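You operate a simulated robot arm through the tools that you are given. There is no shell and no other tool. Be economical: measure what you need, move in short steps, check, and stop when the job is done.

The job below is to be done with a simulated robot arm. You get a single attempt, and the scene is never put back.

Task
Take the varnish bottle and leave it on top of the small grey reel on the chute end of the packing bench. Take the black card on the chute end of the packing bench and put it away on the glass top of the light box. Take the green block and leave it on the top of the packing bench. Take the orange chock from the top of the grey workbench and put it on the brown long sheet. Do these in any order. Set down upright: varnish bottle, green block, orange chock.

The check looks at the end state, three seconds after you hand in, the way a careful person would. Anything else that was tipped, shoved, dropped, spilled or broken makes it a failure. Flat cloth is picked up by pressing the open fingertips on it (5 to 10 N) and closing them slowly along it; thin cloth reads only 2 to 8 mm in the jaws.

Robot
A 6-joint arm with a two-finger gripper on a trunk, on a base that drives. Base frame: it is fixed to the floor where the robot stands at the start and does not move with it; the origin is under the middle of the robot, x ahead of it, y to its left, z up; the surface under the hand at the start is at about z = 0.85. Units: m, degrees, N and s.
It reaches about 1.298 m from its shoulder. Its first joint turns from -149.0 to 149.0 degrees. Places, roughly: black card (8x7x3 cm) [0.7, 0.6, 0.9]; glass top of the light box (32x25 cm) [0.52, 1.5, 0.94]; green block (3x6x4 cm) [0.5, 0.5, 0.9]; long sheet (30x20x1 cm) [-5.2, 0.3, 0.9]; orange chock (12x7x10 cm) [-5, -0.1, 0.9]; small grey reel (7x6x13 cm) [0.6, 0.4, 0.9]; top of the packing bench [0.5, -0.8, 0.8]; varnish bottle [0.75, 0, 1]. Payload 1.57 kg.
The TCP is the grasp point between the finger pads, 0.021 m short of the fingertips. In the tool frame z runs along the fingers and y along their closing line. Largest opening 0.07 m; the body of the gripper starts 0.05 m behind the TCP.
Orientation is told as [roll, pitch, yaw] about the base's x, y, z axes, in that order, counted from this pose: with the fingers straight down and closing along the base's y, the tool's x points along the base's -x, its y along +y and its z along -z.

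Tools
- The arm moves only by the tool apply_moves. Its argument "deltas" is a list that holds one entry, the list of rows, each a list of 7 numbers: the shift along the tool's x, y, z in units of 30 mm (1.0 is 30 mm), then the turn, a rotation vector about the tool's x, y, z in units of 4 degrees (1.0 is 4 degrees), then the gripper command, from -1 (fully open) to 1 (shut), values between in proportion. In form: [[[x, y, z, rx, ry, rz, fingers], ...]]. A call has 1 to 10 rows; each row shifts and turns the commanded pose from where the row before left it, along the tool's axes as they then stand. A call with a number of a shift or a turn outside -1 to 1 is refused whole. A row lasts 0.2 s, in which the tool goes at most 0.05 m and 8.6 degrees; a call with a longer step from one row to the next is refused whole, and so is a gripper value outside its range. Where a pose cannot be reached the arm comes as near as it can. A force on the tool above 40 N (or 10 N above the force at the start of the call, whichever is more), or a blocked arm, ends the call early, and 0.2 s more pass. The fingers move at their own pace and stop on an object; they squeeze with about 26 N. The grip force told is the motor's: it shows also when the fingers shut on nothing. Time passes only in rows, and 0.2 s behind the last, so rows that do not move let the fingers close. It gives the time, the measured TCP pose, the force on the tool (base axes), the opening and the grip force at its end, in the units of the frame above (readings bear some noise), with the torque about the TCP (base axes, N m) and any sound that the robot's microphone picked up.
- Cameras (640 x 400 px; columns grow to the right, rows downward): "scene" is now at [0.0162, 0.1252, 1.8724]; the picture's right is [-0.47, -0.88, 0.00], its down [-0.73, 0.39, -0.56] and it looks along [0.49, -0.27, -0.83] (base axes); focal length 259 px, centre (320, 200). "wrist" rides on the gripper at [0.079, 0.004, -0.081] in the tool frame; the picture's right is [-0.05, 1.00, 0.00], its down [-0.67, -0.04, -0.74] and it looks along [-0.74, -0.04, 0.67] (tool axes); focal length 256 px, centre (320, 200). There is no depth. A picture from a camera that has moved, and an enlarged one, comes with that camera's place and axes in the base frame and with its lens. The place of the scene camera against the robot may be out by one fixed shift of up to 0.018 m in any direction.
- capture(camera): a new picture of that camera. It takes no simulated time.
- raise_lower(by): slides the trunk up (or, below 0, down) by that many m; the arm and the scene camera ride with it, the base frame stays. It gives what a move gives, with no picture.
- base_move(legs): drives the robot by 1 to 6 legs, each [ahead, turn to the left] in m and degrees, along the robot's own axes; the way and the turn of a leg run together, so that a leg with both is an arc; at most 1.5 m and 180 degrees a leg. The arm and the cameras ride along, it lands a little off, and it stops where it bumps. It gives what a move gives.
- pan_tilt(pan, tilt): turns the head with the scene camera to pan (to the left, within 155 degrees either way) and tilt (down, from -29 to 69), counted from straight ahead of the robot. It gives what a move gives.
- enlarge(camera, box): a new picture of the part [left, top, right, bottom] of that camera's present view, enlarged. It takes no simulated time.
- finish_job(): hands the job in; it is judged then, once.

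Work in short steps. Places have to be worked out from the pictures, the camera data and where the tool is seen: move nearer, look again, correct. Check each grasp and each placing, and mend what went wrong. You have 165 turns and 108 pictures in all, those below and enlarged ones among them. Open the gripper and draw the arm clear of the work before you hand the job in, unless the task says otherwise; then end with one line.

The tools are called after "Call:" as name(argument=value, ...) on one line, values as JSON. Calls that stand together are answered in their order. apply_moves: Moves the arm, as the interface text tells. Its arguments: {"type":"object","properties":{"deltas":{"type":"array"}},"required":["deltas"]} The other tools are called the same way: raise_lower (by) slides the trunk up or down; base_move (legs) drives the base; pan_tilt (pan, tilt) turns the head that bears the scene camera; capture (camera) takes a picture; enlarge (camera, box) takes an enlarged picture of a part of a camera's view; finish_job () hands the job in.

At the start:

```text
time_s: 0.0
tcp_pos: [0.7544, 0.1843, 1.2322]
tool_rot: [0.0, 0.0, 0.2]
wrist_force: [-0.9, 0.0, -0.2]
wrist_torque: [-0.01, -0.03, -0.03]
finger_gap: 0.0698
gripper_force: 0.1
trunk travel left (down, up): [-0.913, 0.057]
robot x, y, heading: [-0.0019, -0.0068, -0.3]
head pan, tilt: [-28.2, 55.9]
```

scene: 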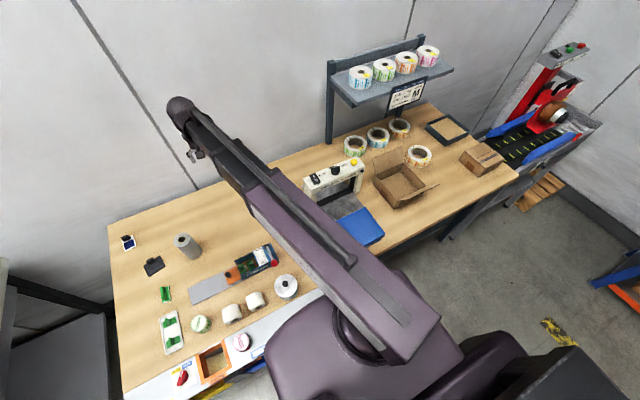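
wrist: 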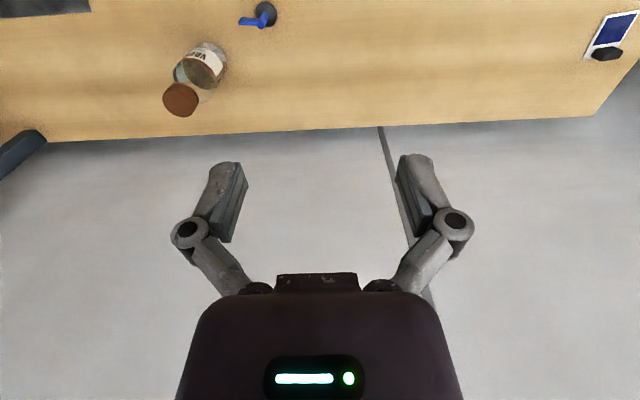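

The scene shows the packing bench with the bottle, reel, card and block at its left. I take closer looks at that end and look round to the left for the light box.

Call:
enlarge(camera="scene", box=[90, 200, 330, 400])

Call:
enlarge(camera="scene", box=[290, 20, 620, 260])

```text
2.00 times, centred on (210, 300) of scene
camera zoom: at [0.0162, 0.1252, 1.8724], right [-0.47, -0.88, 0.0], down [-0.73, 0.39, -0.56], along [0.49, -0.27, -0.83], focal length 518 px, centre (540, 0)
```

zoom: 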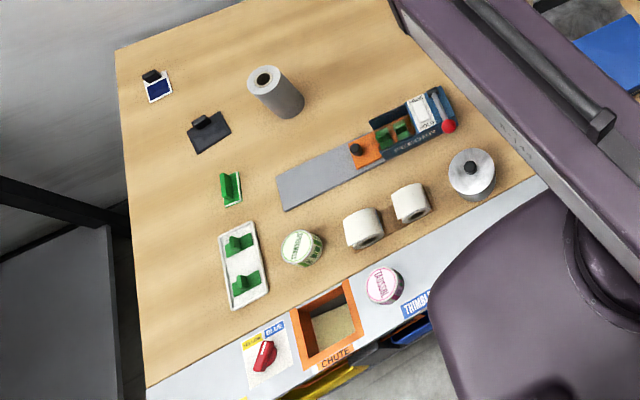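

```text
1.67 times, centred on (455, 140) of scene
camera zoom: at [0.0162, 0.1252, 1.8724], right [-0.47, -0.88, 0.0], down [-0.73, 0.39, -0.56], along [0.49, -0.27, -0.83], focal length 432 px, centre (95, 300)
```

zoom: 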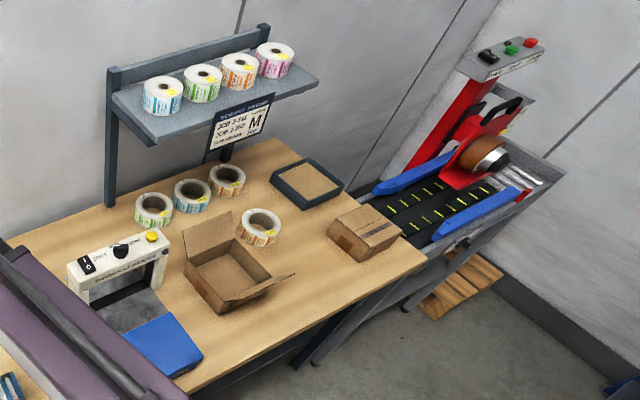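

Now I turn the head left for the light box.

Call:
pan_tilt(pan=60, tilt=35)

Call:
capture(camera="scene")

Call:
pan_tilt(pan=150, tilt=20)

Call:
capture(camera="scene")

```text
time_s: 1.6
tcp_pos: [0.7542, 0.1834, 1.2321]
tool_rot: [0.1, 0.0, 0.2]
wrist_force: [-0.8, 0.1, -0.2]
wrist_torque: [-0.01, 0.0, 0.0]
finger_gap: 0.0699
gripper_force: 0.1
trunk travel left (down, up): [-0.913, 0.057]
robot x, y, heading: [-0.0016, -0.005, 0.1]
head pan, tilt: [60.0, 35.0]
```

```text
103 pictures are left
camera scene: at [-0.0023, 0.2351, 1.9018], right [0.87, -0.5, 0.0], down [-0.29, -0.5, -0.82], along [0.41, 0.71, -0.57], focal length 259 px, centre (320, 200)
```

scene: 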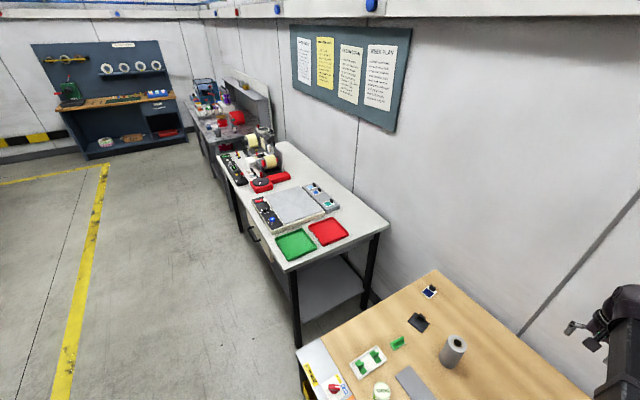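

```text
time_s: 3.3
tcp_pos: [0.7543, 0.184, 1.232]
tool_rot: [0.0, 0.0, 0.1]
wrist_force: [0.1, 0.4, -1.0]
wrist_torque: [0.04, -0.01, 0.0]
finger_gap: 0.0699
gripper_force: 0.0
trunk travel left (down, up): [-0.913, 0.057]
robot x, y, heading: [0.0012, -0.004, -0.3]
head pan, tilt: [150.0, 20.0]
```

```text
102 pictures are left
camera scene: at [-0.127, 0.2056, 1.9256], right [0.5, 0.87, 0.0], down [0.3, -0.17, -0.94], along [-0.81, 0.47, -0.34], focal length 259 px, centre (320, 200)
```

scene: 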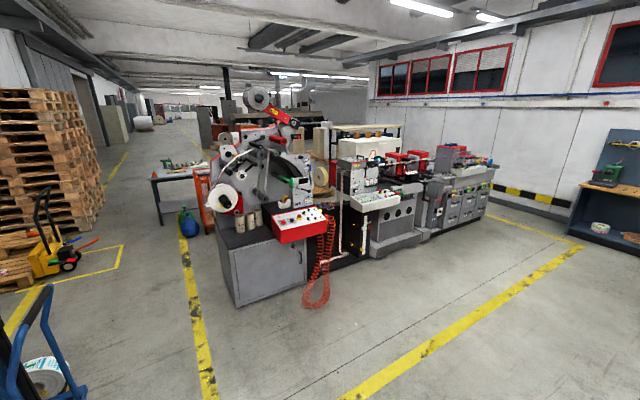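

The white inspection table with the light box is at left; the grey workbench is beyond the press. Wrist data puts the bottle near (0.82, 0.0) with cap top near z 1.0; I look closer and turn the head back to the bench.

Call:
enlarge(camera="wrist", box=[120, 0, 320, 125])

Call:
pan_tilt(pan=20, tilt=50)

Call:
capture(camera="scene")

```text
3.20 times, centred on (220, 62) of wrist
camera zoom: at [0.6746, 0.1891, 1.3146], right [0.05, 1.0, 0.0], down [0.67, -0.03, 0.74], along [0.74, -0.04, -0.67], focal length 819 px, centre (640, 640)
```

zoom: 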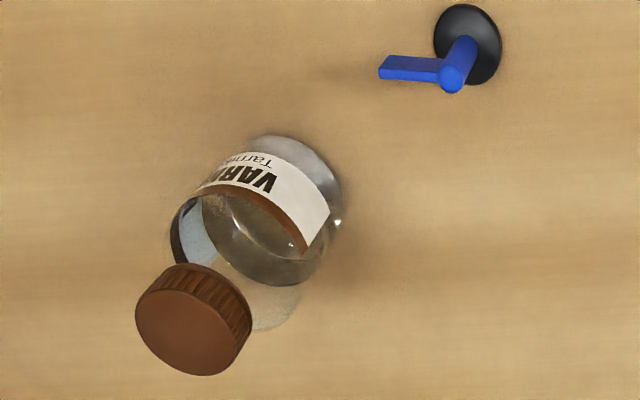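

```text
time_s: 5.4
tcp_pos: [0.7533, 0.1835, 1.2324]
tool_rot: [0.0, 0.0, 0.1]
wrist_force: [0.3, 0.0, -0.6]
wrist_torque: [0.01, 0.0, 0.02]
finger_gap: 0.0702
gripper_force: 0.2
trunk travel left (down, up): [-0.913, 0.057]
robot x, y, heading: [-0.0056, 0.0008, -0.1]
head pan, tilt: [20.0, 50.0]
```

```text
100 pictures are left
camera scene: at [0.0259, 0.1853, 1.8801], right [0.34, -0.94, 0.0], down [-0.72, -0.26, -0.64], along [0.6, 0.22, -0.77], focal length 259 px, centre (320, 200)
```

scene: 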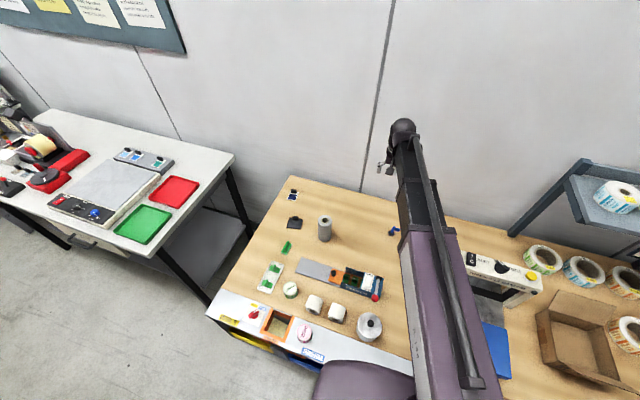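

Cap is about 42 mm wide, body about 66 mm; I'll grasp by the cap from above. Move above the bottle at TCP z ≈ 1.13 and look.

Call:
apply_moves(deltas=[[[-0.29, -0.87, 0.47, 0, 0, 0, -1], [-0.29, -0.87, 0.47, 0, 0, 0, -1], [-0.29, -0.87, 0.47, 0, 0, 0, -1], [-0.29, -0.87, 0.47, 0, 0, 0, -1], [-0.29, -0.87, 0.47, 0, 0, 0, -1], [-0.29, -0.87, 0.47, 0, 0, 0, -1], [-0.29, -0.87, 0.47, 0, 0, 0, -1]]])

Call:
capture(camera="wrist")

```text
time_s: 7.0
tcp_pos: [0.8178, 0.0022, 1.2329]
tool_rot: [0.0, 0.0, 0.2]
wrist_force: [-0.1, -0.3, -0.3]
wrist_torque: [-0.01, 0.01, 0.02]
finger_gap: 0.0701
gripper_force: 0.0
out of reach, approached as far as the arm can: row 1, 2, 3, 4, 5, 6, 7
trunk travel left (down, up): [-0.913, 0.057]
robot x, y, heading: [0.0007, -0.0051, -0.0]
head pan, tilt: [20.0, 50.0]
```

```text
99 pictures are left
camera wrist: at [0.7387, 0.0062, 1.3145], right [0.05, 1.0, 0.0], down [0.67, -0.03, 0.74], along [0.74, -0.04, -0.67], focal length 256 px, centre (320, 200)
```

wrist: 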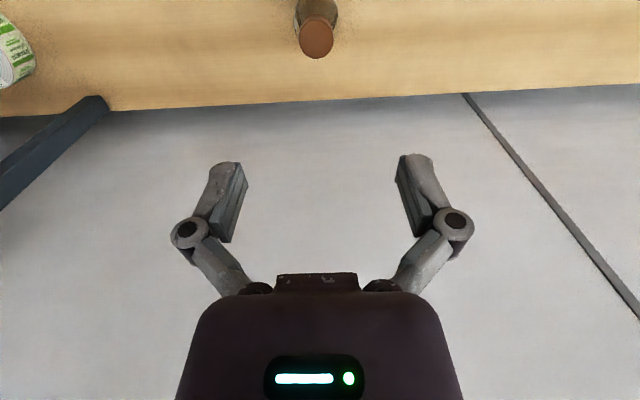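

The arm wants a lower trunk. Cap top is at about (0.825, -0.004, 1.00). Lower the trunk 0.13 and read the pose.

Call:
raise_lower(by=-0.13)

Call:
capture(camera="wrist")

```text
time_s: 8.6
tcp_pos: [0.8177, 0.0017, 1.1019]
tool_rot: [0.0, 0.1, 0.3]
wrist_force: [0.2, -0.4, -0.4]
wrist_torque: [-0.03, 0.04, -0.04]
finger_gap: 0.0699
gripper_force: 0.0
trunk travel left (down, up): [-0.783, 0.187]
robot x, y, heading: [0.001, -0.0083, 0.1]
head pan, tilt: [20.0, 50.0]
```

```text
98 pictures are left
camera wrist: at [0.7383, 0.0069, 1.1847], right [0.05, 1.0, 0.0], down [0.67, -0.03, 0.74], along [0.74, -0.04, -0.67], focal length 256 px, centre (320, 200)
```

wrist: 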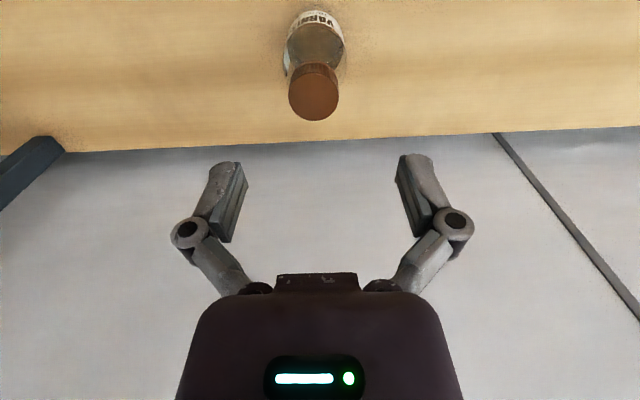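

Cap confirmed at (0.826, -0.003). Nudge sideways first, then descend by the trunk.

Call:
apply_moves(deltas=[[[-0.28, -0.15, 0, 0, 0, 0, -1], [0, 0, 0, 0, 0, 0, -1]]])

```text
time_s: 9.2
tcp_pos: [0.8259, -0.0038, 1.1012]
tool_rot: [-0.1, 0.1, 0.2]
wrist_force: [0.2, 0.3, -0.6]
wrist_torque: [-0.01, -0.01, -0.01]
finger_gap: 0.0699
gripper_force: 0.0
trunk travel left (down, up): [-0.783, 0.187]
robot x, y, heading: [-0.0004, -0.0016, 0.1]
head pan, tilt: [20.0, 50.0]
```

Aligned. Lower 0.06 and look.

Call:
raise_lower(by=-0.06)

Call:
capture(camera="wrist")

```text
time_s: 10.2
tcp_pos: [0.8248, -0.0036, 1.0424]
tool_rot: [0.0, 0.1, 0.1]
wrist_force: [-0.5, -0.3, 0.9]
wrist_torque: [0.06, 0.0, -0.01]
finger_gap: 0.07
gripper_force: 0.0
trunk travel left (down, up): [-0.723, 0.247]
robot x, y, heading: [-0.001, -0.0045, 0.2]
head pan, tilt: [20.0, 50.0]
```

```text
97 pictures are left
camera wrist: at [0.7465, 0.003, 1.1246], right [0.05, 1.0, 0.0], down [0.67, -0.03, 0.74], along [0.74, -0.04, -0.67], focal length 256 px, centre (320, 200)
```

wrist: 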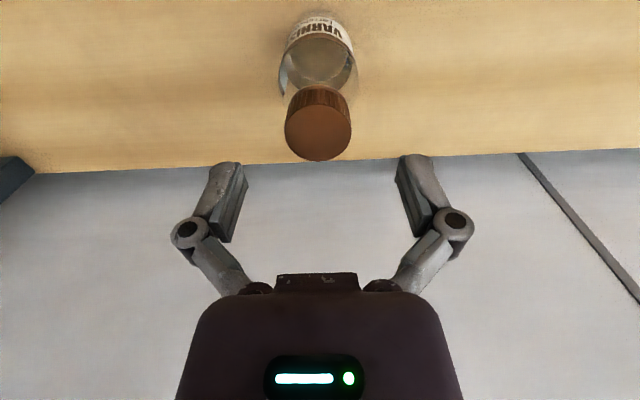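

Cap top centre stays under the TCP. Lower 0.048 so that the pads span the cap, then close.

Call:
raise_lower(by=-0.048)

Call:
apply_moves(deltas=[[[0, 0, 0, 0, 0, 0, 1], [0, 0, 0, 0, 0, 0, 1], [0, 0, 0, 0, 0, 0, 1], [0, 0, 0, 0, 0, 0, 1]]])

Call:
capture(camera="wrist")

```text
time_s: 11.1
tcp_pos: [0.8255, -0.003, 0.9945]
tool_rot: [0.0, 0.0, 0.3]
wrist_force: [-0.4, 0.1, 0.4]
wrist_torque: [0.03, -0.01, 0.0]
finger_gap: 0.07
gripper_force: 0.0
trunk travel left (down, up): [-0.675, 0.295]
robot x, y, heading: [-0.0043, -0.0045, -0.2]
head pan, tilt: [20.0, 50.0]
```

```text
time_s: 12.1
tcp_pos: [0.826, -0.001, 0.9948]
tool_rot: [0.0, 0.0, 0.2]
wrist_force: [1.2, -1.3, 6.1]
wrist_torque: [-0.06, -0.05, -0.02]
finger_gap: 0.0344
gripper_force: 25.9
trunk travel left (down, up): [-0.675, 0.295]
robot x, y, heading: [-0.0017, -0.0035, -0.0]
head pan, tilt: [20.0, 50.0]
```

```text
96 pictures are left
camera wrist: at [0.7462, 0.0028, 1.077], right [0.05, 1.0, 0.0], down [0.67, -0.03, 0.75], along [0.74, -0.04, -0.67], focal length 256 px, centre (320, 200)
```

wrist: 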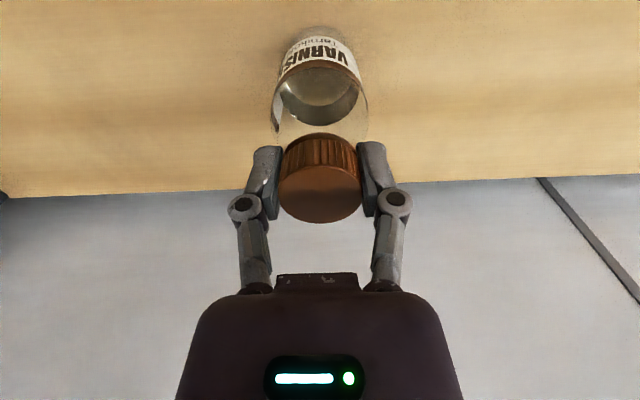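

Gripped at 34 mm on the cap. Lift 0.2.

Call:
raise_lower(by=0.2)

Call:
capture(camera="scene")

Call:
capture(camera="wrist")

```text
time_s: 14.2
tcp_pos: [0.8254, -0.002, 1.1943]
tool_rot: [0.1, 0.0, 0.3]
wrist_force: [-0.2, -0.4, -1.3]
wrist_torque: [0.02, 0.03, 0.0]
finger_gap: 0.0346
gripper_force: 25.6
trunk travel left (down, up): [-0.875, 0.095]
robot x, y, heading: [-0.0008, -0.0075, 0.1]
head pan, tilt: [20.0, 50.0]
```

```text
95 pictures are left
camera scene: at [0.0263, 0.1852, 1.842], right [0.34, -0.94, 0.0], down [-0.72, -0.26, -0.64], along [0.6, 0.22, -0.77], focal length 259 px, centre (320, 200)
```

scene: 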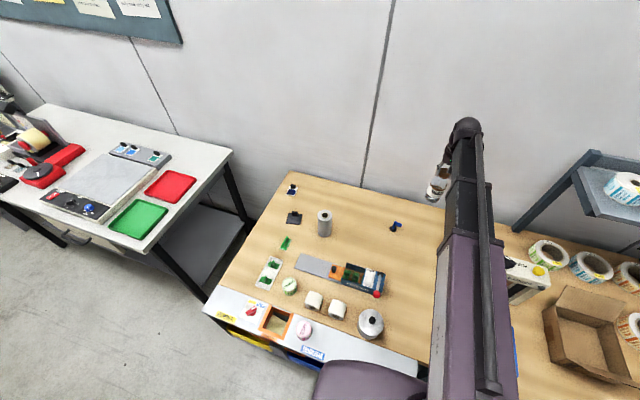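

```text
94 pictures are left
camera wrist: at [0.7468, 0.0031, 1.2764], right [0.05, 1.0, 0.0], down [0.67, -0.03, 0.74], along [0.74, -0.04, -0.67], focal length 256 px, centre (320, 200)
```

wrist: 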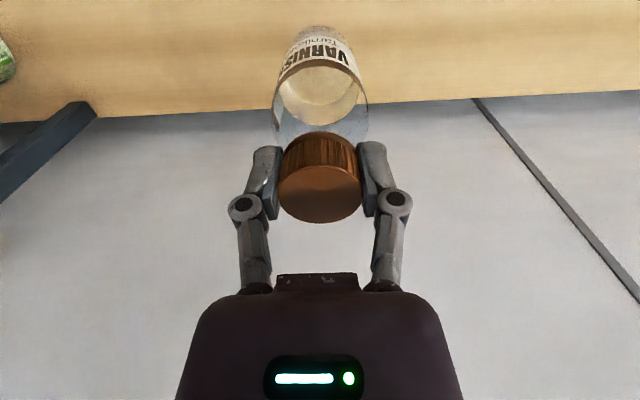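

Bottle held. Scene puts the reel at about (0.62, 0.38), top near 0.98. Move to (0.525, 0.26) so the wrist camera sees the reel beside the bottle.

Call:
apply_moves(deltas=[[[1, 0.87, -0.1, 0, 0, 0, 1], [1, 0.87, -0.1, 0, 0, 0, 1], [1, 0.87, -0.1, 0, 0, 0, 1], [1, 0.87, -0.1, 0, 0, 0, 1], [1, 0.87, -0.1, 0, 0, 0, 1], [1, 0.87, -0.1, 0, 0, 0, 1], [1, 0.87, -0.1, 0, 0, 0, 1], [1, 0.87, -0.1, 0, 0, 0, 1], [1, 0.87, -0.1, 0, 0, 0, 1], [1, 0.87, -0.1, 0, 0, 0, 1]]])

Call:
capture(camera="wrist")

```text
time_s: 16.4
tcp_pos: [0.5228, 0.2588, 1.1936]
tool_rot: [-0.1, 0.0, 0.1]
wrist_force: [0.0, 0.5, -1.3]
wrist_torque: [0.0, 0.03, 0.01]
finger_gap: 0.0344
gripper_force: 26.4
out of reach, approached as far as the arm can: row 2, 4, 6, 7, 8, 10
trunk travel left (down, up): [-0.875, 0.095]
robot x, y, heading: [-0.001, -0.0055, -0.1]
head pan, tilt: [20.0, 50.0]
```

```text
93 pictures are left
camera wrist: at [0.4441, 0.2641, 1.2767], right [0.05, 1.0, 0.0], down [0.67, -0.03, 0.75], along [0.74, -0.04, -0.67], focal length 256 px, centre (320, 200)
```

wrist: 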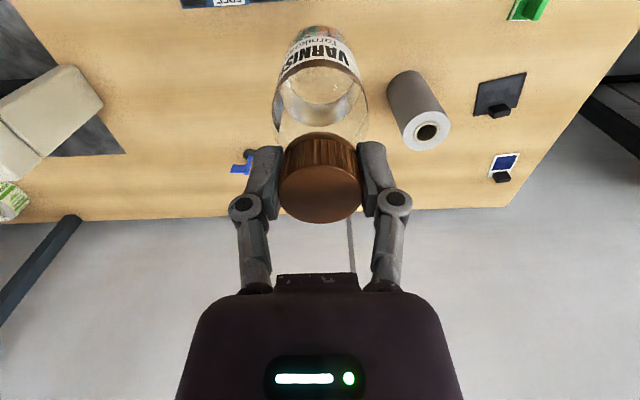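

Reel top estimated at (0.64, 0.39, ~0.985). I move to the other side (y≈0.50) for a second sight line, bottle bottom about 6 cm above the reel; first raise the trunk 0.05.

Call:
raise_lower(by=0.05)

Call:
apply_moves(deltas=[[[-0.3, 0.9, 0, 0, 0, 0, 1], [-0.3, 0.9, 0, 0, 0, 0, 1], [-0.3, 0.9, 0, 0, 0, 0, 1], [-0.3, 0.9, 0, 0, 0, 0, 1], [-0.3, 0.9, 0, 0, 0, 0, 1], [-0.3, 0.9, 0, 0, 0, 0, 1], [-0.3, 0.9, 0, 0, 0, 0, 1], [-0.3, 0.9, 0, 0, 0, 0, 1], [-0.3, 0.9, 0, 0, 0, 0, 1]]])

Call:
capture(camera="wrist")

Call:
enlarge(camera="scene", box=[230, 160, 430, 285])

```text
time_s: 17.4
tcp_pos: [0.5247, 0.2584, 1.2446]
tool_rot: [0.0, -0.1, 0.2]
wrist_force: [0.6, -0.8, -1.4]
wrist_torque: [0.03, -0.04, 0.0]
finger_gap: 0.0346
gripper_force: 26.3
trunk travel left (down, up): [-0.925, 0.045]
robot x, y, heading: [-0.0015, -0.0049, 0.1]
head pan, tilt: [20.0, 50.0]
```

```text
time_s: 19.4
tcp_pos: [0.6048, 0.5029, 1.2425]
tool_rot: [0.0, 0.0, 0.2]
wrist_force: [0.5, -0.1, -0.9]
wrist_torque: [-0.01, 0.0, -0.02]
finger_gap: 0.0344
gripper_force: 26.3
trunk travel left (down, up): [-0.925, 0.045]
robot x, y, heading: [-0.0018, -0.0019, -0.1]
head pan, tilt: [20.0, 50.0]
```

```text
92 pictures are left
camera wrist: at [0.5255, 0.5075, 1.3261], right [0.05, 1.0, 0.0], down [0.67, -0.03, 0.74], along [0.74, -0.04, -0.67], focal length 256 px, centre (320, 200)
```

wrist: 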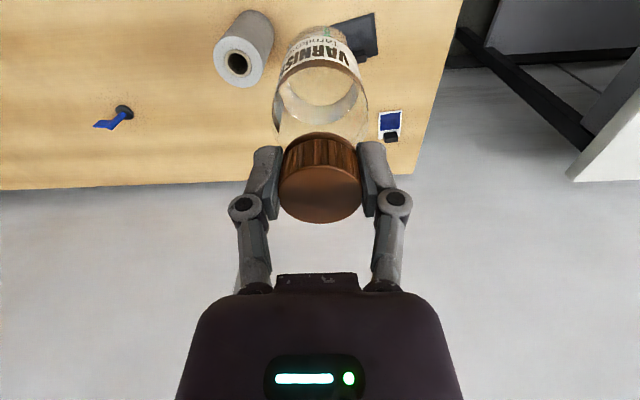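

```text
3.20 times, centred on (330, 222) of scene
camera zoom: at [0.0264, 0.1864, 1.8919], right [0.34, -0.94, 0.0], down [-0.72, -0.26, -0.64], along [0.6, 0.22, -0.77], focal length 828 px, centre (288, 128)
```

zoom: 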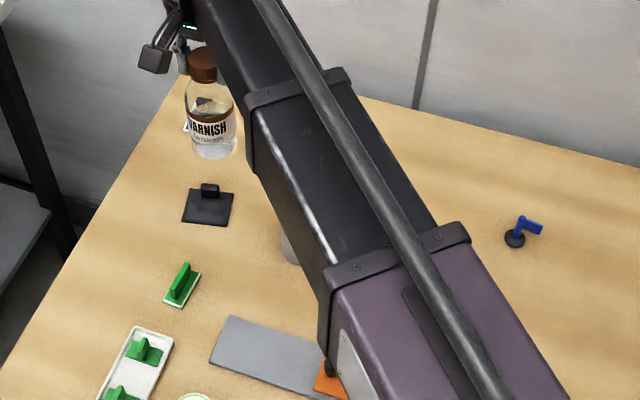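

Triangulation gives the reel top centre at (0.645, 0.395, 0.974). Move over it.

Call:
apply_moves(deltas=[[[-0.33, -0.9, 0, 0, 0, 0, 1], [-0.33, -0.9, 0, 0, 0, 0, 1], [-0.33, -0.9, 0, 0, 0, 0, 1], [-0.33, -0.9, 0, 0, 0, 0, 1], [0, 0, 0, 0, 0, 0, 1]]])

Call:
raise_lower(by=-0.09)

Call:
enlarge(camera="scene", box=[250, 100, 450, 225])

Call:
enlarge(camera="wrist", box=[220, 0, 420, 125])

```text
time_s: 20.6
tcp_pos: [0.6457, 0.3936, 1.2442]
tool_rot: [0.0, 0.1, 0.3]
wrist_force: [-0.2, 0.3, -1.5]
wrist_torque: [-0.05, -0.02, -0.01]
finger_gap: 0.0346
gripper_force: 26.6
trunk travel left (down, up): [-0.925, 0.045]
robot x, y, heading: [0.0016, -0.0061, -0.1]
head pan, tilt: [20.0, 50.0]
```

```text
time_s: 21.8
tcp_pos: [0.6455, 0.3925, 1.1547]
tool_rot: [0.0, 0.0, 0.2]
wrist_force: [-0.9, -0.2, -1.7]
wrist_torque: [0.0, -0.01, -0.02]
finger_gap: 0.0347
gripper_force: 25.4
trunk travel left (down, up): [-0.835, 0.135]
robot x, y, heading: [-0.0007, -0.0039, -0.2]
head pan, tilt: [20.0, 50.0]
```

```text
3.20 times, centred on (350, 162) of scene
camera zoom: at [0.026, 0.1852, 1.8021], right [0.34, -0.94, 0.0], down [-0.72, -0.26, -0.64], along [0.6, 0.22, -0.77], focal length 828 px, centre (224, 320)
```

zoom: 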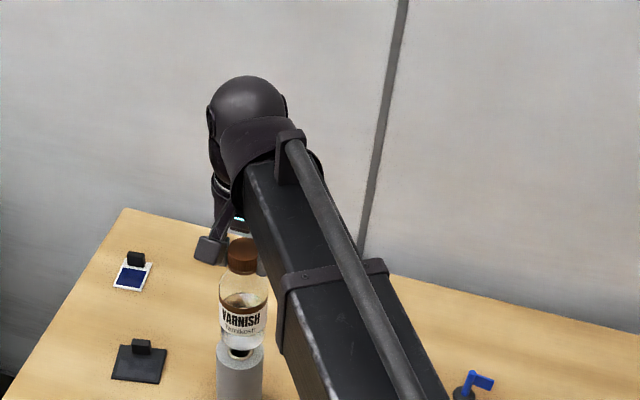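

```text
3.20 times, centred on (320, 62) of wrist
camera zoom: at [0.5655, 0.3988, 1.2366], right [0.05, 1.0, 0.0], down [0.67, -0.03, 0.74], along [0.74, -0.04, -0.67], focal length 819 px, centre (320, 640)
```

zoom: 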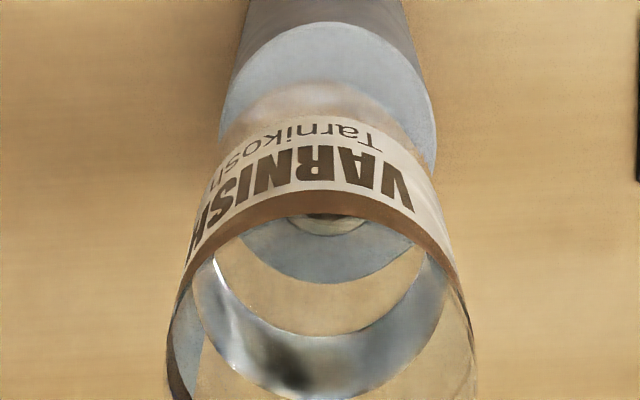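

Alignment looks good in both views. Lower in small steps watching force.

Call:
raise_lower(by=-0.025)

Call:
enlarge(camera="scene", box=[250, 100, 450, 225])

```text
time_s: 22.5
tcp_pos: [0.6452, 0.3931, 1.1293]
tool_rot: [0.1, -0.1, 0.2]
wrist_force: [0.3, 0.7, -0.6]
wrist_torque: [-0.01, 0.05, -0.02]
finger_gap: 0.0345
gripper_force: 26.5
trunk travel left (down, up): [-0.81, 0.16]
robot x, y, heading: [-0.0005, -0.0019, 0.1]
head pan, tilt: [20.0, 50.0]
```

```text
3.20 times, centred on (350, 162) of scene
camera zoom: at [0.0259, 0.1852, 1.777], right [0.34, -0.94, 0.0], down [-0.72, -0.26, -0.64], along [0.6, 0.22, -0.77], focal length 828 px, centre (224, 320)
```

zoom: 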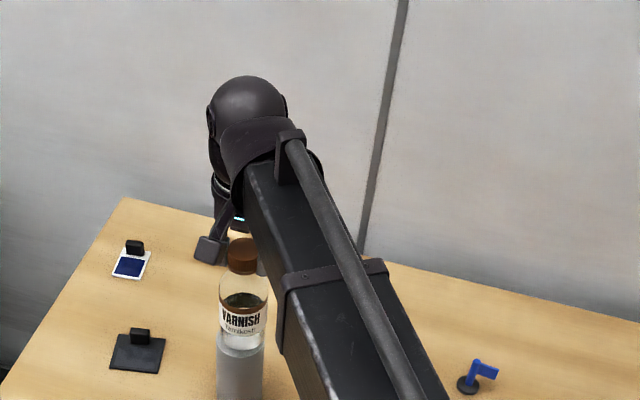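

Nearly touching; bottle is ~3 mm toward -y of the reel. Correct, and lower 6 mm.

Call:
apply_moves(deltas=[[[0, 0.1, 0, 0, 0, 0, 1], [0, 0, 0, 0, 0, 0, 1]]])

Call:
raise_lower(by=-0.006)

```text
time_s: 23.1
tcp_pos: [0.6439, 0.397, 1.1295]
tool_rot: [0.0, 0.0, 0.3]
wrist_force: [-0.1, 0.1, -2.2]
wrist_torque: [0.01, 0.04, 0.03]
finger_gap: 0.0348
gripper_force: 25.7
trunk travel left (down, up): [-0.81, 0.16]
robot x, y, heading: [0.002, -0.0055, -0.1]
head pan, tilt: [20.0, 50.0]
```

```text
time_s: 23.7
tcp_pos: [0.6442, 0.3964, 1.1243]
tool_rot: [0.0, -0.1, 0.2]
wrist_force: [1.5, 0.1, 16.2]
wrist_torque: [0.08, -0.18, 0.01]
finger_gap: 0.0346
gripper_force: 25.7
trunk travel left (down, up): [-0.804, 0.166]
robot x, y, heading: [-0.0006, -0.008, -0.1]
head pan, tilt: [20.0, 50.0]
```

Contact (16 N). Ease 2 mm, then open gently.

Call:
raise_lower(by=-0.0)

Call:
raise_lower(by=0.0015)

Call:
apply_moves(deltas=[[[0, 0, 0, 0, 0, 0, 0.2], [0, 0, 0, 0, 0, 0, 0], [0, 0, 0, 0, 0, 0, -0.5], [0, 0, 0, 0, 0, 0, -1], [0, 0, 0, 0, 0, 0, -1]]])

Call:
capture(camera="wrist")

```text
time_s: 24.2
tcp_pos: [0.644, 0.395, 1.1254]
tool_rot: [-0.1, -0.1, 0.2]
wrist_force: [1.9, 0.7, 16.9]
wrist_torque: [0.06, -0.26, -0.01]
finger_gap: 0.0347
gripper_force: 25.6
trunk travel left (down, up): [-0.804, 0.166]
robot x, y, heading: [0.0032, -0.0041, -0.0]
head pan, tilt: [20.0, 50.0]
```

```text
time_s: 24.7
tcp_pos: [0.6454, 0.396, 1.1241]
tool_rot: [-0.1, 0.0, 0.2]
wrist_force: [0.0, -0.1, -0.1]
wrist_torque: [-0.02, -0.05, 0.02]
finger_gap: 0.0346
gripper_force: 26.4
trunk travel left (down, up): [-0.806, 0.164]
robot x, y, heading: [0.0001, 0.0001, 0.0]
head pan, tilt: [20.0, 50.0]
```

```text
time_s: 25.9
tcp_pos: [0.6449, 0.3966, 1.1241]
tool_rot: [0.0, 0.0, 0.2]
wrist_force: [-0.3, -0.4, -0.1]
wrist_torque: [0.0, 0.01, 0.01]
finger_gap: 0.0702
gripper_force: 0.0
trunk travel left (down, up): [-0.806, 0.164]
robot x, y, heading: [0.0017, -0.0087, 0.0]
head pan, tilt: [20.0, 50.0]
```

```text
87 pictures are left
camera wrist: at [0.5655, 0.4018, 1.2071], right [0.05, 1.0, 0.0], down [0.67, -0.03, 0.74], along [0.74, -0.04, -0.67], focal length 256 px, centre (320, 200)
```

wrist: 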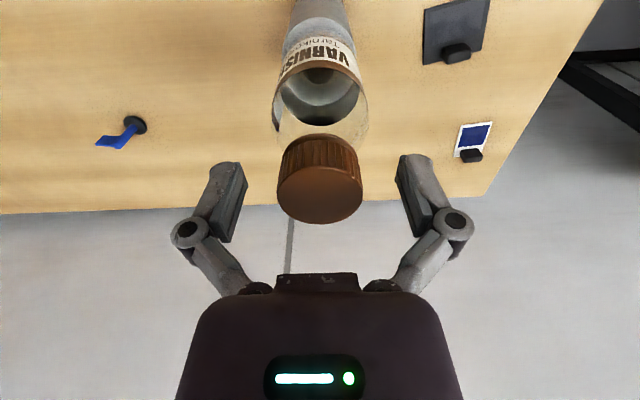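

Bottle stands centred on the reel. Raise 0.1 clear, then view.

Call:
raise_lower(by=0.12)

Call:
enlarge(camera="scene", box=[230, 160, 430, 285])

```text
time_s: 27.4
tcp_pos: [0.645, 0.397, 1.2453]
tool_rot: [0.0, 0.0, 0.2]
wrist_force: [0.4, -0.6, -0.2]
wrist_torque: [0.02, 0.0, 0.0]
finger_gap: 0.07
gripper_force: 0.0
trunk travel left (down, up): [-0.926, 0.044]
robot x, y, heading: [-0.001, -0.0074, -0.2]
head pan, tilt: [20.0, 50.0]
```

```text
3.20 times, centred on (330, 222) of scene
camera zoom: at [0.026, 0.1854, 1.8925], right [0.34, -0.94, 0.0], down [-0.72, -0.26, -0.64], along [0.6, 0.22, -0.77], focal length 828 px, centre (288, 128)
```

zoom: 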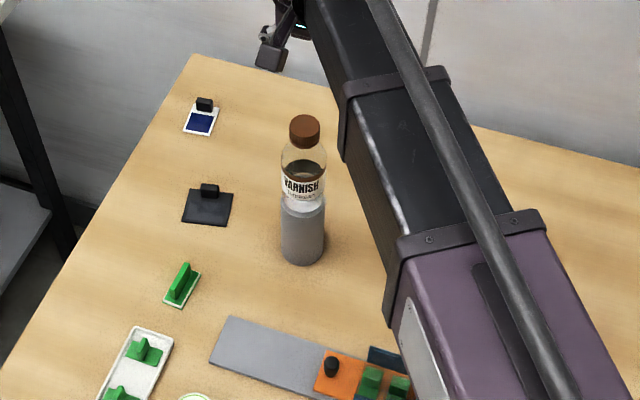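

Bottle upright on the reel. Next the green block near (0.52, 0.525): move over and look with the wrist camera.

Call:
apply_moves(deltas=[[[0.85, 0.62, 0, 0, 0, 0, -1], [0.85, 0.62, 0, 0, 0, 0, -1], [0.85, 0.62, 0, 0, 0, 0, -1], [0.85, 0.62, 0, 0, 0, 0, -1], [0.85, 0.62, 0, 0, 0, 0, -1], [0.85, 0.62, 0, 0, 0, 0, -1], [0.85, 0.62, 0, 0, 0, 0, -1]]])

Call:
raise_lower(by=-0.15)

Call:
capture(camera="wrist")

```text
time_s: 29.0
tcp_pos: [0.4651, 0.5267, 1.2452]
tool_rot: [-0.1, 0.0, 0.2]
wrist_force: [0.8, 0.5, 0.6]
wrist_torque: [0.02, -0.03, -0.03]
finger_gap: 0.0703
gripper_force: 0.0
trunk travel left (down, up): [-0.926, 0.044]
robot x, y, heading: [-0.0017, -0.0033, -0.1]
head pan, tilt: [20.0, 50.0]
```

```text
time_s: 30.7
tcp_pos: [0.4669, 0.5259, 1.0947]
tool_rot: [0.0, 0.0, 0.3]
wrist_force: [0.4, -1.0, 0.1]
wrist_torque: [0.0, -0.01, -0.01]
finger_gap: 0.0702
gripper_force: 0.0
trunk travel left (down, up): [-0.776, 0.194]
robot x, y, heading: [-0.0004, -0.0044, -0.3]
head pan, tilt: [20.0, 50.0]
```

```text
85 pictures are left
camera wrist: at [0.3874, 0.5317, 1.1772], right [0.05, 1.0, 0.0], down [0.67, -0.03, 0.74], along [0.74, -0.04, -0.67], focal length 256 px, centre (320, 200)
```

wrist: 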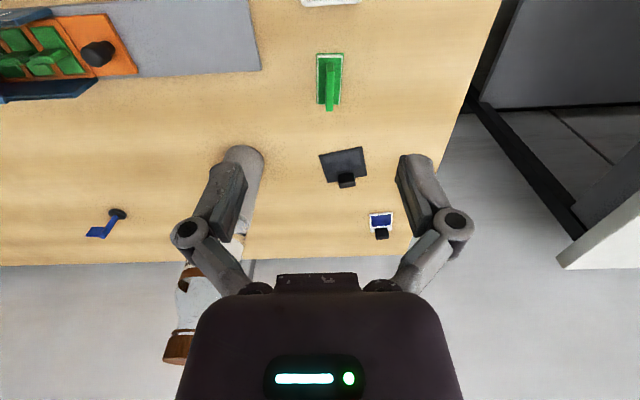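

The fin runs along x, suiting the present finger direction. Enlarge for its yaw.

Call:
enlarge(camera="wrist", box=[280, 30, 380, 130])

```text
4.00 times, centred on (330, 80) of wrist
camera zoom: at [0.3874, 0.5317, 1.1772], right [0.05, 1.0, 0.0], down [0.67, -0.03, 0.74], along [0.74, -0.04, -0.67], focal length 1024 px, centre (280, 680)
```

zoom: 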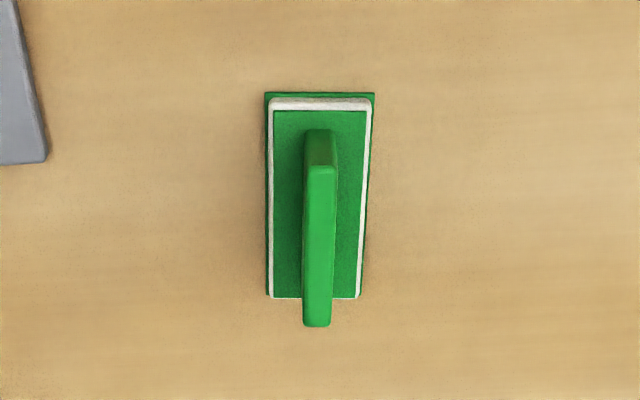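

Fin centre is at (0.524, 0.535). Align and lower to z≈0.935 for a check.

Call:
apply_moves(deltas=[[[-0.95, 0.15, 0, 0, 0, 0, -1], [-0.95, 0.15, 0, 0, 0, 0, -1], [0, 0, 0, 0, 0, 0, -1]]])

Call:
raise_lower(by=-0.155)

Call:
capture(camera="wrist")

```text
time_s: 31.5
tcp_pos: [0.524, 0.5349, 1.095]
tool_rot: [0.1, 0.1, 0.2]
wrist_force: [-0.6, -1.0, 0.0]
wrist_torque: [-0.03, -0.01, -0.01]
finger_gap: 0.0699
gripper_force: 0.0
trunk travel left (down, up): [-0.776, 0.194]
robot x, y, heading: [-0.0027, -0.0023, 0.1]
head pan, tilt: [20.0, 50.0]
```

```text
time_s: 33.3
tcp_pos: [0.5257, 0.5346, 0.939]
tool_rot: [0.0, 0.0, 0.2]
wrist_force: [-0.1, -0.2, 0.3]
wrist_torque: [0.0, 0.01, 0.01]
finger_gap: 0.07
gripper_force: 0.1
trunk travel left (down, up): [-0.621, 0.349]
robot x, y, heading: [-0.0003, -0.0079, -0.1]
head pan, tilt: [20.0, 50.0]
```

```text
83 pictures are left
camera wrist: at [0.4451, 0.5405, 1.0222], right [0.05, 1.0, 0.0], down [0.67, -0.03, 0.74], along [0.74, -0.04, -0.67], focal length 256 px, centre (320, 200)
```

wrist: 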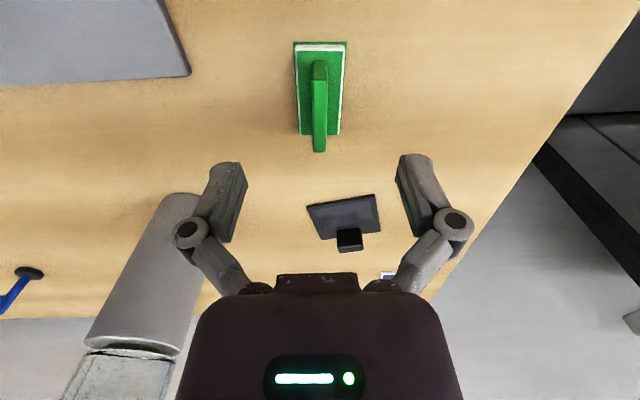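

Still aligned. Descend to z≈0.885 and close.

Call:
raise_lower(by=-0.053)

Call:
apply_moves(deltas=[[[0, 0, 0, 0, 0, 0, 0], [0, 0, 0, 0, 0, 0, 1], [0, 0, 0, 0, 0, 0, 1], [0, 0, 0, 0, 0, 0, 1], [0, 0, 0, 0, 0, 0, 1]]])

Call:
capture(camera="wrist")

```text
time_s: 34.3
tcp_pos: [0.5241, 0.535, 0.8871]
tool_rot: [0.0, 0.0, 0.1]
wrist_force: [0.1, -0.1, -0.2]
wrist_torque: [0.0, -0.01, 0.01]
finger_gap: 0.0701
gripper_force: 0.0
trunk travel left (down, up): [-0.568, 0.402]
robot x, y, heading: [0.0004, -0.005, -0.0]
head pan, tilt: [20.0, 50.0]
```

```text
time_s: 35.5
tcp_pos: [0.5243, 0.5349, 0.887]
tool_rot: [0.0, -0.1, 0.2]
wrist_force: [-0.1, 0.8, 2.0]
wrist_torque: [-0.01, 0.04, -0.01]
finger_gap: 0.008
gripper_force: 26.5
trunk travel left (down, up): [-0.568, 0.402]
robot x, y, heading: [0.0009, -0.0035, 0.1]
head pan, tilt: [20.0, 50.0]
```

```text
82 pictures are left
camera wrist: at [0.4451, 0.5404, 0.9692], right [0.05, 1.0, 0.0], down [0.67, -0.03, 0.75], along [0.74, -0.04, -0.67], focal length 256 px, centre (320, 200)
```

wrist: 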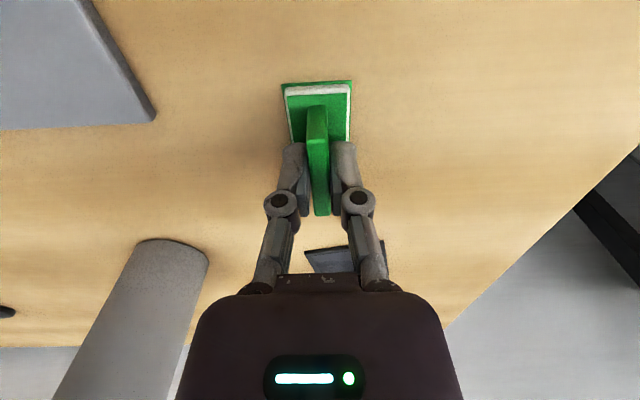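

Gripped the 8 mm fin. Lift 0.3 and look right along the bench.

Call:
raise_lower(by=0.33)

Call:
pan_tilt(pan=-40, tilt=45)

Call:
capture(camera="scene")

Call:
capture(camera="wrist")

```text
time_s: 38.7
tcp_pos: [0.5238, 0.5347, 1.216]
tool_rot: [0.0, 0.0, 0.2]
wrist_force: [0.2, 0.8, 0.9]
wrist_torque: [0.02, 0.01, 0.02]
finger_gap: 0.0077
gripper_force: 25.9
trunk travel left (down, up): [-0.898, 0.072]
robot x, y, heading: [-0.0013, -0.002, 0.1]
head pan, tilt: [20.0, 50.0]
```

```text
time_s: 40.0
tcp_pos: [0.5241, 0.5357, 1.2168]
tool_rot: [0.0, 0.0, 0.2]
wrist_force: [0.3, -0.1, -1.2]
wrist_torque: [0.0, 0.01, 0.01]
finger_gap: 0.0081
gripper_force: 26.1
trunk travel left (down, up): [-0.898, 0.072]
robot x, y, heading: [0.0007, -0.0029, 0.1]
head pan, tilt: [-40.0, 45.0]
```

```text
81 pictures are left
camera scene: at [0.0158, 0.1068, 1.8715], right [-0.64, -0.77, 0.0], down [-0.54, 0.45, -0.71], along [0.54, -0.45, -0.71], focal length 259 px, centre (320, 200)
```

scene: 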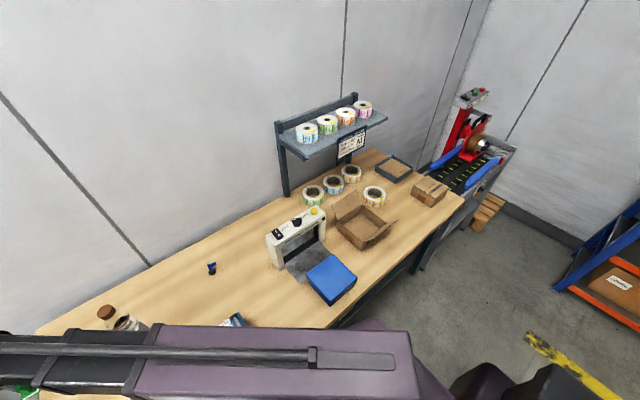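

```text
80 pictures are left
camera wrist: at [0.4452, 0.5406, 1.299], right [0.05, 1.0, 0.0], down [0.67, -0.03, 0.74], along [0.74, -0.04, -0.67], focal length 256 px, centre (320, 200)
```

wrist: 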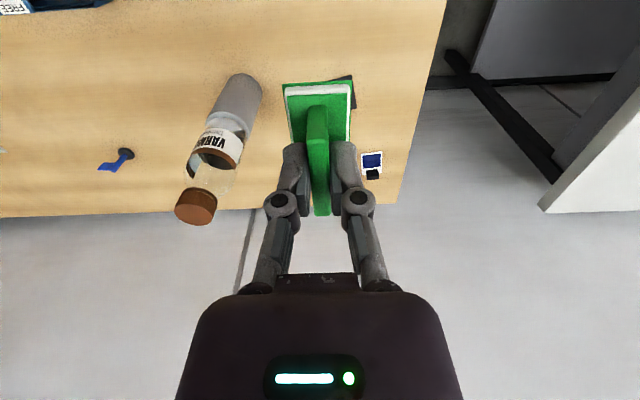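

I need a free spot near y≈-0.8; enlarge that front-right area.

Call:
enlarge(camera="scene", box=[300, 140, 480, 300])

```text
2.50 times, centred on (390, 220) of scene
camera zoom: at [0.0158, 0.1068, 1.8715], right [-0.64, -0.77, 0.0], down [-0.54, 0.45, -0.71], along [0.54, -0.45, -0.71], focal length 647 px, centre (145, 150)
```

zoom: 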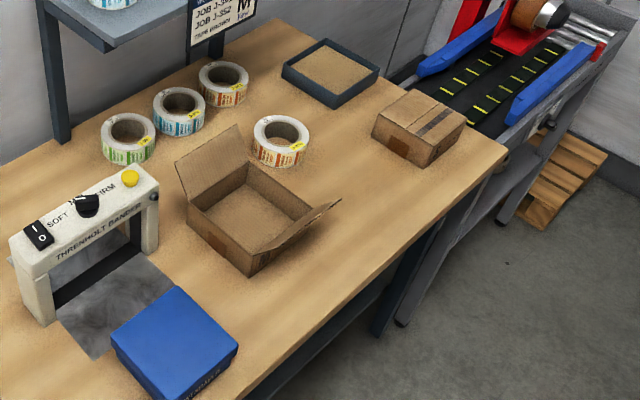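

Spot (0.37, -0.83) is free. Carry the block there in legs, high.

Call:
raise_lower(by=0.04)

Call:
apply_moves(deltas=[[[-0.1, -1, 0, 0, 0, 0, 1], [-0.1, -1, 0, 0, 0, 0, 1], [-0.1, -1, 0, 0, 0, 0, 1], [-0.1, -1, 0, 0, 0, 0, 1], [-0.1, -1, 0, 0, 0, 0, 1], [-0.1, -1, 0, 0, 0, 0, 1], [-0.1, -1, 0, 0, 0, 0, 1], [-0.1, -1, 0, 0, 0, 0, 1], [-0.1, -1, 0, 0, 0, 0, 1], [-0.1, -1, 0, 0, 0, 0, 1]]])

Call:
apply_moves(deltas=[[[-0.1, -1, 0, 0, 0, 0, 1], [-0.1, -1, 0, 0, 0, 0, 1], [-0.1, -1, 0, 0, 0, 0, 1], [-0.1, -1, 0, 0, 0, 0, 1], [-0.1, -1, 0, 0, 0, 0, 1], [-0.1, -1, 0, 0, 0, 0, 1], [-0.1, -1, 0, 0, 0, 0, 1], [-0.1, -1, 0, 0, 0, 0, 1], [-0.1, -1, 0, 0, 0, 0, 1], [-0.1, -1, 0, 0, 0, 0, 1]]])

Call:
apply_moves(deltas=[[[0.1, -1, 0, 0, 0, 0, 1], [0.1, -1, 0, 0, 0, 0, 1], [0.1, -1, 0, 0, 0, 0, 1], [0.1, -1, 0, 0, 0, 0, 1], [0.1, -1, 0, 0, 0, 0, 1], [0.1, -1, 0, 0, 0, 0, 1], [0.1, -1, 0, 0, 0, 0, 1], [0.1, -1, 0, 0, 0, 0, 1], [0.1, -1, 0, 0, 0, 0, 1], [0.1, -1, 0, 0, 0, 0, 1]]])

```text
time_s: 40.8
tcp_pos: [0.5236, 0.5355, 1.2562]
tool_rot: [0.0, 0.0, 0.3]
wrist_force: [-0.5, 0.4, -0.5]
wrist_torque: [-0.01, 0.02, -0.03]
finger_gap: 0.0079
gripper_force: 26.7
trunk travel left (down, up): [-0.938, 0.032]
robot x, y, heading: [0.0025, -0.0042, -0.2]
head pan, tilt: [-40.0, 45.0]
```

```text
time_s: 43.0
tcp_pos: [0.5548, 0.235, 1.2562]
tool_rot: [0.0, 0.0, 0.2]
wrist_force: [0.5, 0.1, -0.7]
wrist_torque: [0.0, -0.01, 0.02]
finger_gap: 0.0078
gripper_force: 25.9
trunk travel left (down, up): [-0.938, 0.032]
robot x, y, heading: [0.0009, -0.0031, -0.0]
head pan, tilt: [-40.0, 45.0]
```

```text
time_s: 45.2
tcp_pos: [0.5865, -0.0655, 1.2562]
tool_rot: [0.1, 0.0, 0.2]
wrist_force: [0.3, -0.4, -0.4]
wrist_torque: [0.02, -0.01, 0.01]
finger_gap: 0.008
gripper_force: 25.6
trunk travel left (down, up): [-0.938, 0.032]
robot x, y, heading: [0.0006, -0.0064, 0.2]
head pan, tilt: [-40.0, 45.0]
```

```text
time_s: 47.4
tcp_pos: [0.5591, -0.3659, 1.2567]
tool_rot: [0.1, 0.0, 0.2]
wrist_force: [-0.9, 0.2, -0.7]
wrist_torque: [0.06, -0.02, 0.04]
finger_gap: 0.008
gripper_force: 25.5
trunk travel left (down, up): [-0.938, 0.032]
robot x, y, heading: [0.0036, -0.0036, 0.4]
head pan, tilt: [-40.0, 45.0]
```

Continue to (0.37, -0.83).

Call:
apply_moves(deltas=[[[0.4, -0.97, 0, 0, 0, 0, 1], [0.4, -0.97, 0, 0, 0, 0, 1], [0.4, -0.97, 0, 0, 0, 0, 1], [0.4, -0.97, 0, 0, 0, 0, 1], [0.4, -0.97, 0, 0, 0, 0, 1], [0.4, -0.97, 0, 0, 0, 0, 1], [0.4, -0.97, 0, 0, 0, 0, 1], [0.4, -0.97, 0, 0, 0, 0, 1]]])

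Call:
apply_moves(deltas=[[[0.4, -0.97, 0, 0, 0, 0, 1], [0.4, -0.97, 0, 0, 0, 0, 1], [0.4, -0.97, 0, 0, 0, 0, 1], [0.4, -0.97, 0, 0, 0, 0, 1], [0.4, -0.97, 0, 0, 0, 0, 1], [0.4, -0.97, 0, 0, 0, 0, 1], [0.4, -0.97, 0, 0, 0, 0, 1], [0.4, -0.97, 0, 0, 0, 0, 1]]])

Call:
capture(camera="wrist")

Call:
capture(camera="scene")

```text
time_s: 49.2
tcp_pos: [0.4603, -0.5988, 1.2554]
tool_rot: [0.0, 0.0, 0.1]
wrist_force: [0.5, -0.8, -1.0]
wrist_torque: [0.0, 0.0, -0.02]
finger_gap: 0.0077
gripper_force: 26.6
trunk travel left (down, up): [-0.938, 0.032]
robot x, y, heading: [-0.0014, -0.0052, -0.2]
head pan, tilt: [-40.0, 45.0]
```

```text
time_s: 51.0
tcp_pos: [0.3661, -0.8309, 1.2563]
tool_rot: [0.0, 0.0, 0.2]
wrist_force: [-0.2, -0.5, -0.2]
wrist_torque: [0.03, 0.0, 0.0]
finger_gap: 0.008
gripper_force: 26.4
trunk travel left (down, up): [-0.938, 0.032]
robot x, y, heading: [0.0012, -0.0047, -0.4]
head pan, tilt: [-40.0, 45.0]
```

```text
78 pictures are left
camera wrist: at [0.2869, -0.8255, 1.3387], right [0.05, 1.0, 0.0], down [0.67, -0.03, 0.75], along [0.74, -0.04, -0.67], focal length 256 px, centre (320, 200)
```

wrist: 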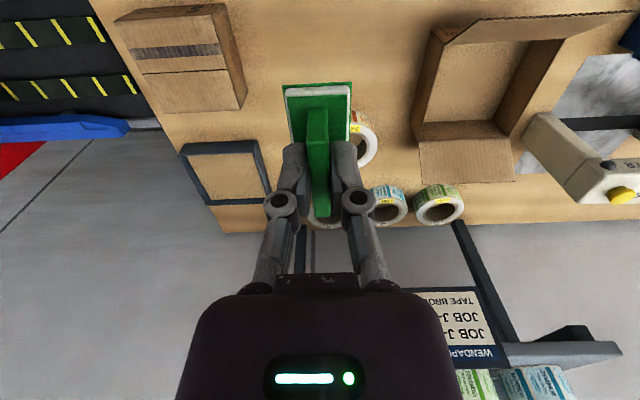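

```text
77 pictures are left
camera scene: at [0.0153, 0.1056, 1.9115], right [-0.64, -0.77, 0.0], down [-0.54, 0.46, -0.71], along [0.54, -0.45, -0.71], focal length 259 px, centre (320, 200)
```

scene: 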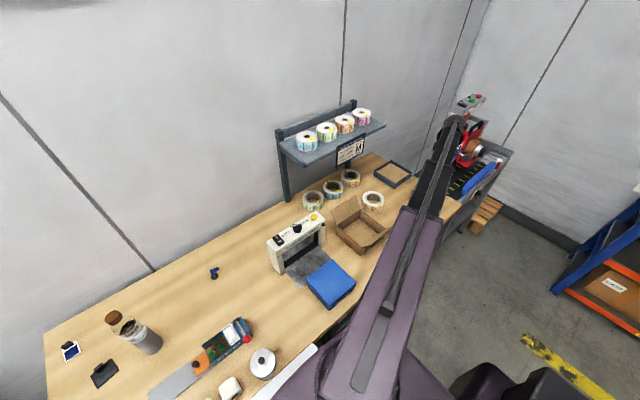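

The spot between the parcel (y<-0.95) and box flap (y>-0.68) is clear. Lower to z≈0.92 then check.

Call:
raise_lower(by=-0.33)

Call:
capture(camera="wrist")

```text
time_s: 54.3
tcp_pos: [0.3673, -0.8292, 0.9268]
tool_rot: [0.0, 0.0, 0.3]
wrist_force: [-0.1, 0.4, -0.9]
wrist_torque: [0.01, -0.01, 0.03]
finger_gap: 0.0082
gripper_force: 26.2
trunk travel left (down, up): [-0.608, 0.362]
robot x, y, heading: [0.0016, -0.0028, 0.1]
head pan, tilt: [-40.0, 45.0]
```

```text
76 pictures are left
camera wrist: at [0.2873, -0.8243, 1.0091], right [0.05, 1.0, 0.0], down [0.67, -0.03, 0.74], along [0.74, -0.04, -0.67], focal length 256 px, centre (320, 200)
```

wrist: 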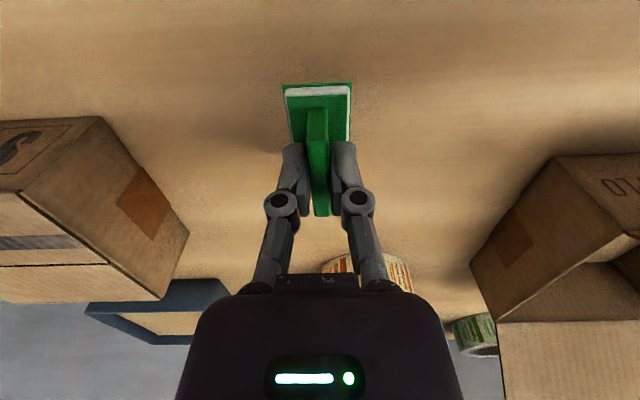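

Clear on both sides. Lower 0.034 more, then small steps to touch.

Call:
raise_lower(by=-0.035)

Call:
raise_lower(by=-0.005)

```text
time_s: 55.1
tcp_pos: [0.3664, -0.829, 0.8925]
tool_rot: [0.0, 0.0, 0.2]
wrist_force: [-0.4, -0.1, -0.7]
wrist_torque: [-0.02, -0.02, 0.02]
finger_gap: 0.0081
gripper_force: 25.7
trunk travel left (down, up): [-0.573, 0.397]
robot x, y, heading: [0.0016, -0.0054, 0.0]
head pan, tilt: [-40.0, 45.0]
```

```text
time_s: 55.6
tcp_pos: [0.3659, -0.8296, 0.8867]
tool_rot: [0.0, 0.0, 0.3]
wrist_force: [-0.4, 1.4, 1.6]
wrist_torque: [0.01, -0.02, 0.02]
finger_gap: 0.0079
gripper_force: 26.3
trunk travel left (down, up): [-0.568, 0.402]
robot x, y, heading: [-0.0018, -0.0033, -0.5]
head pan, tilt: [-40.0, 45.0]
```

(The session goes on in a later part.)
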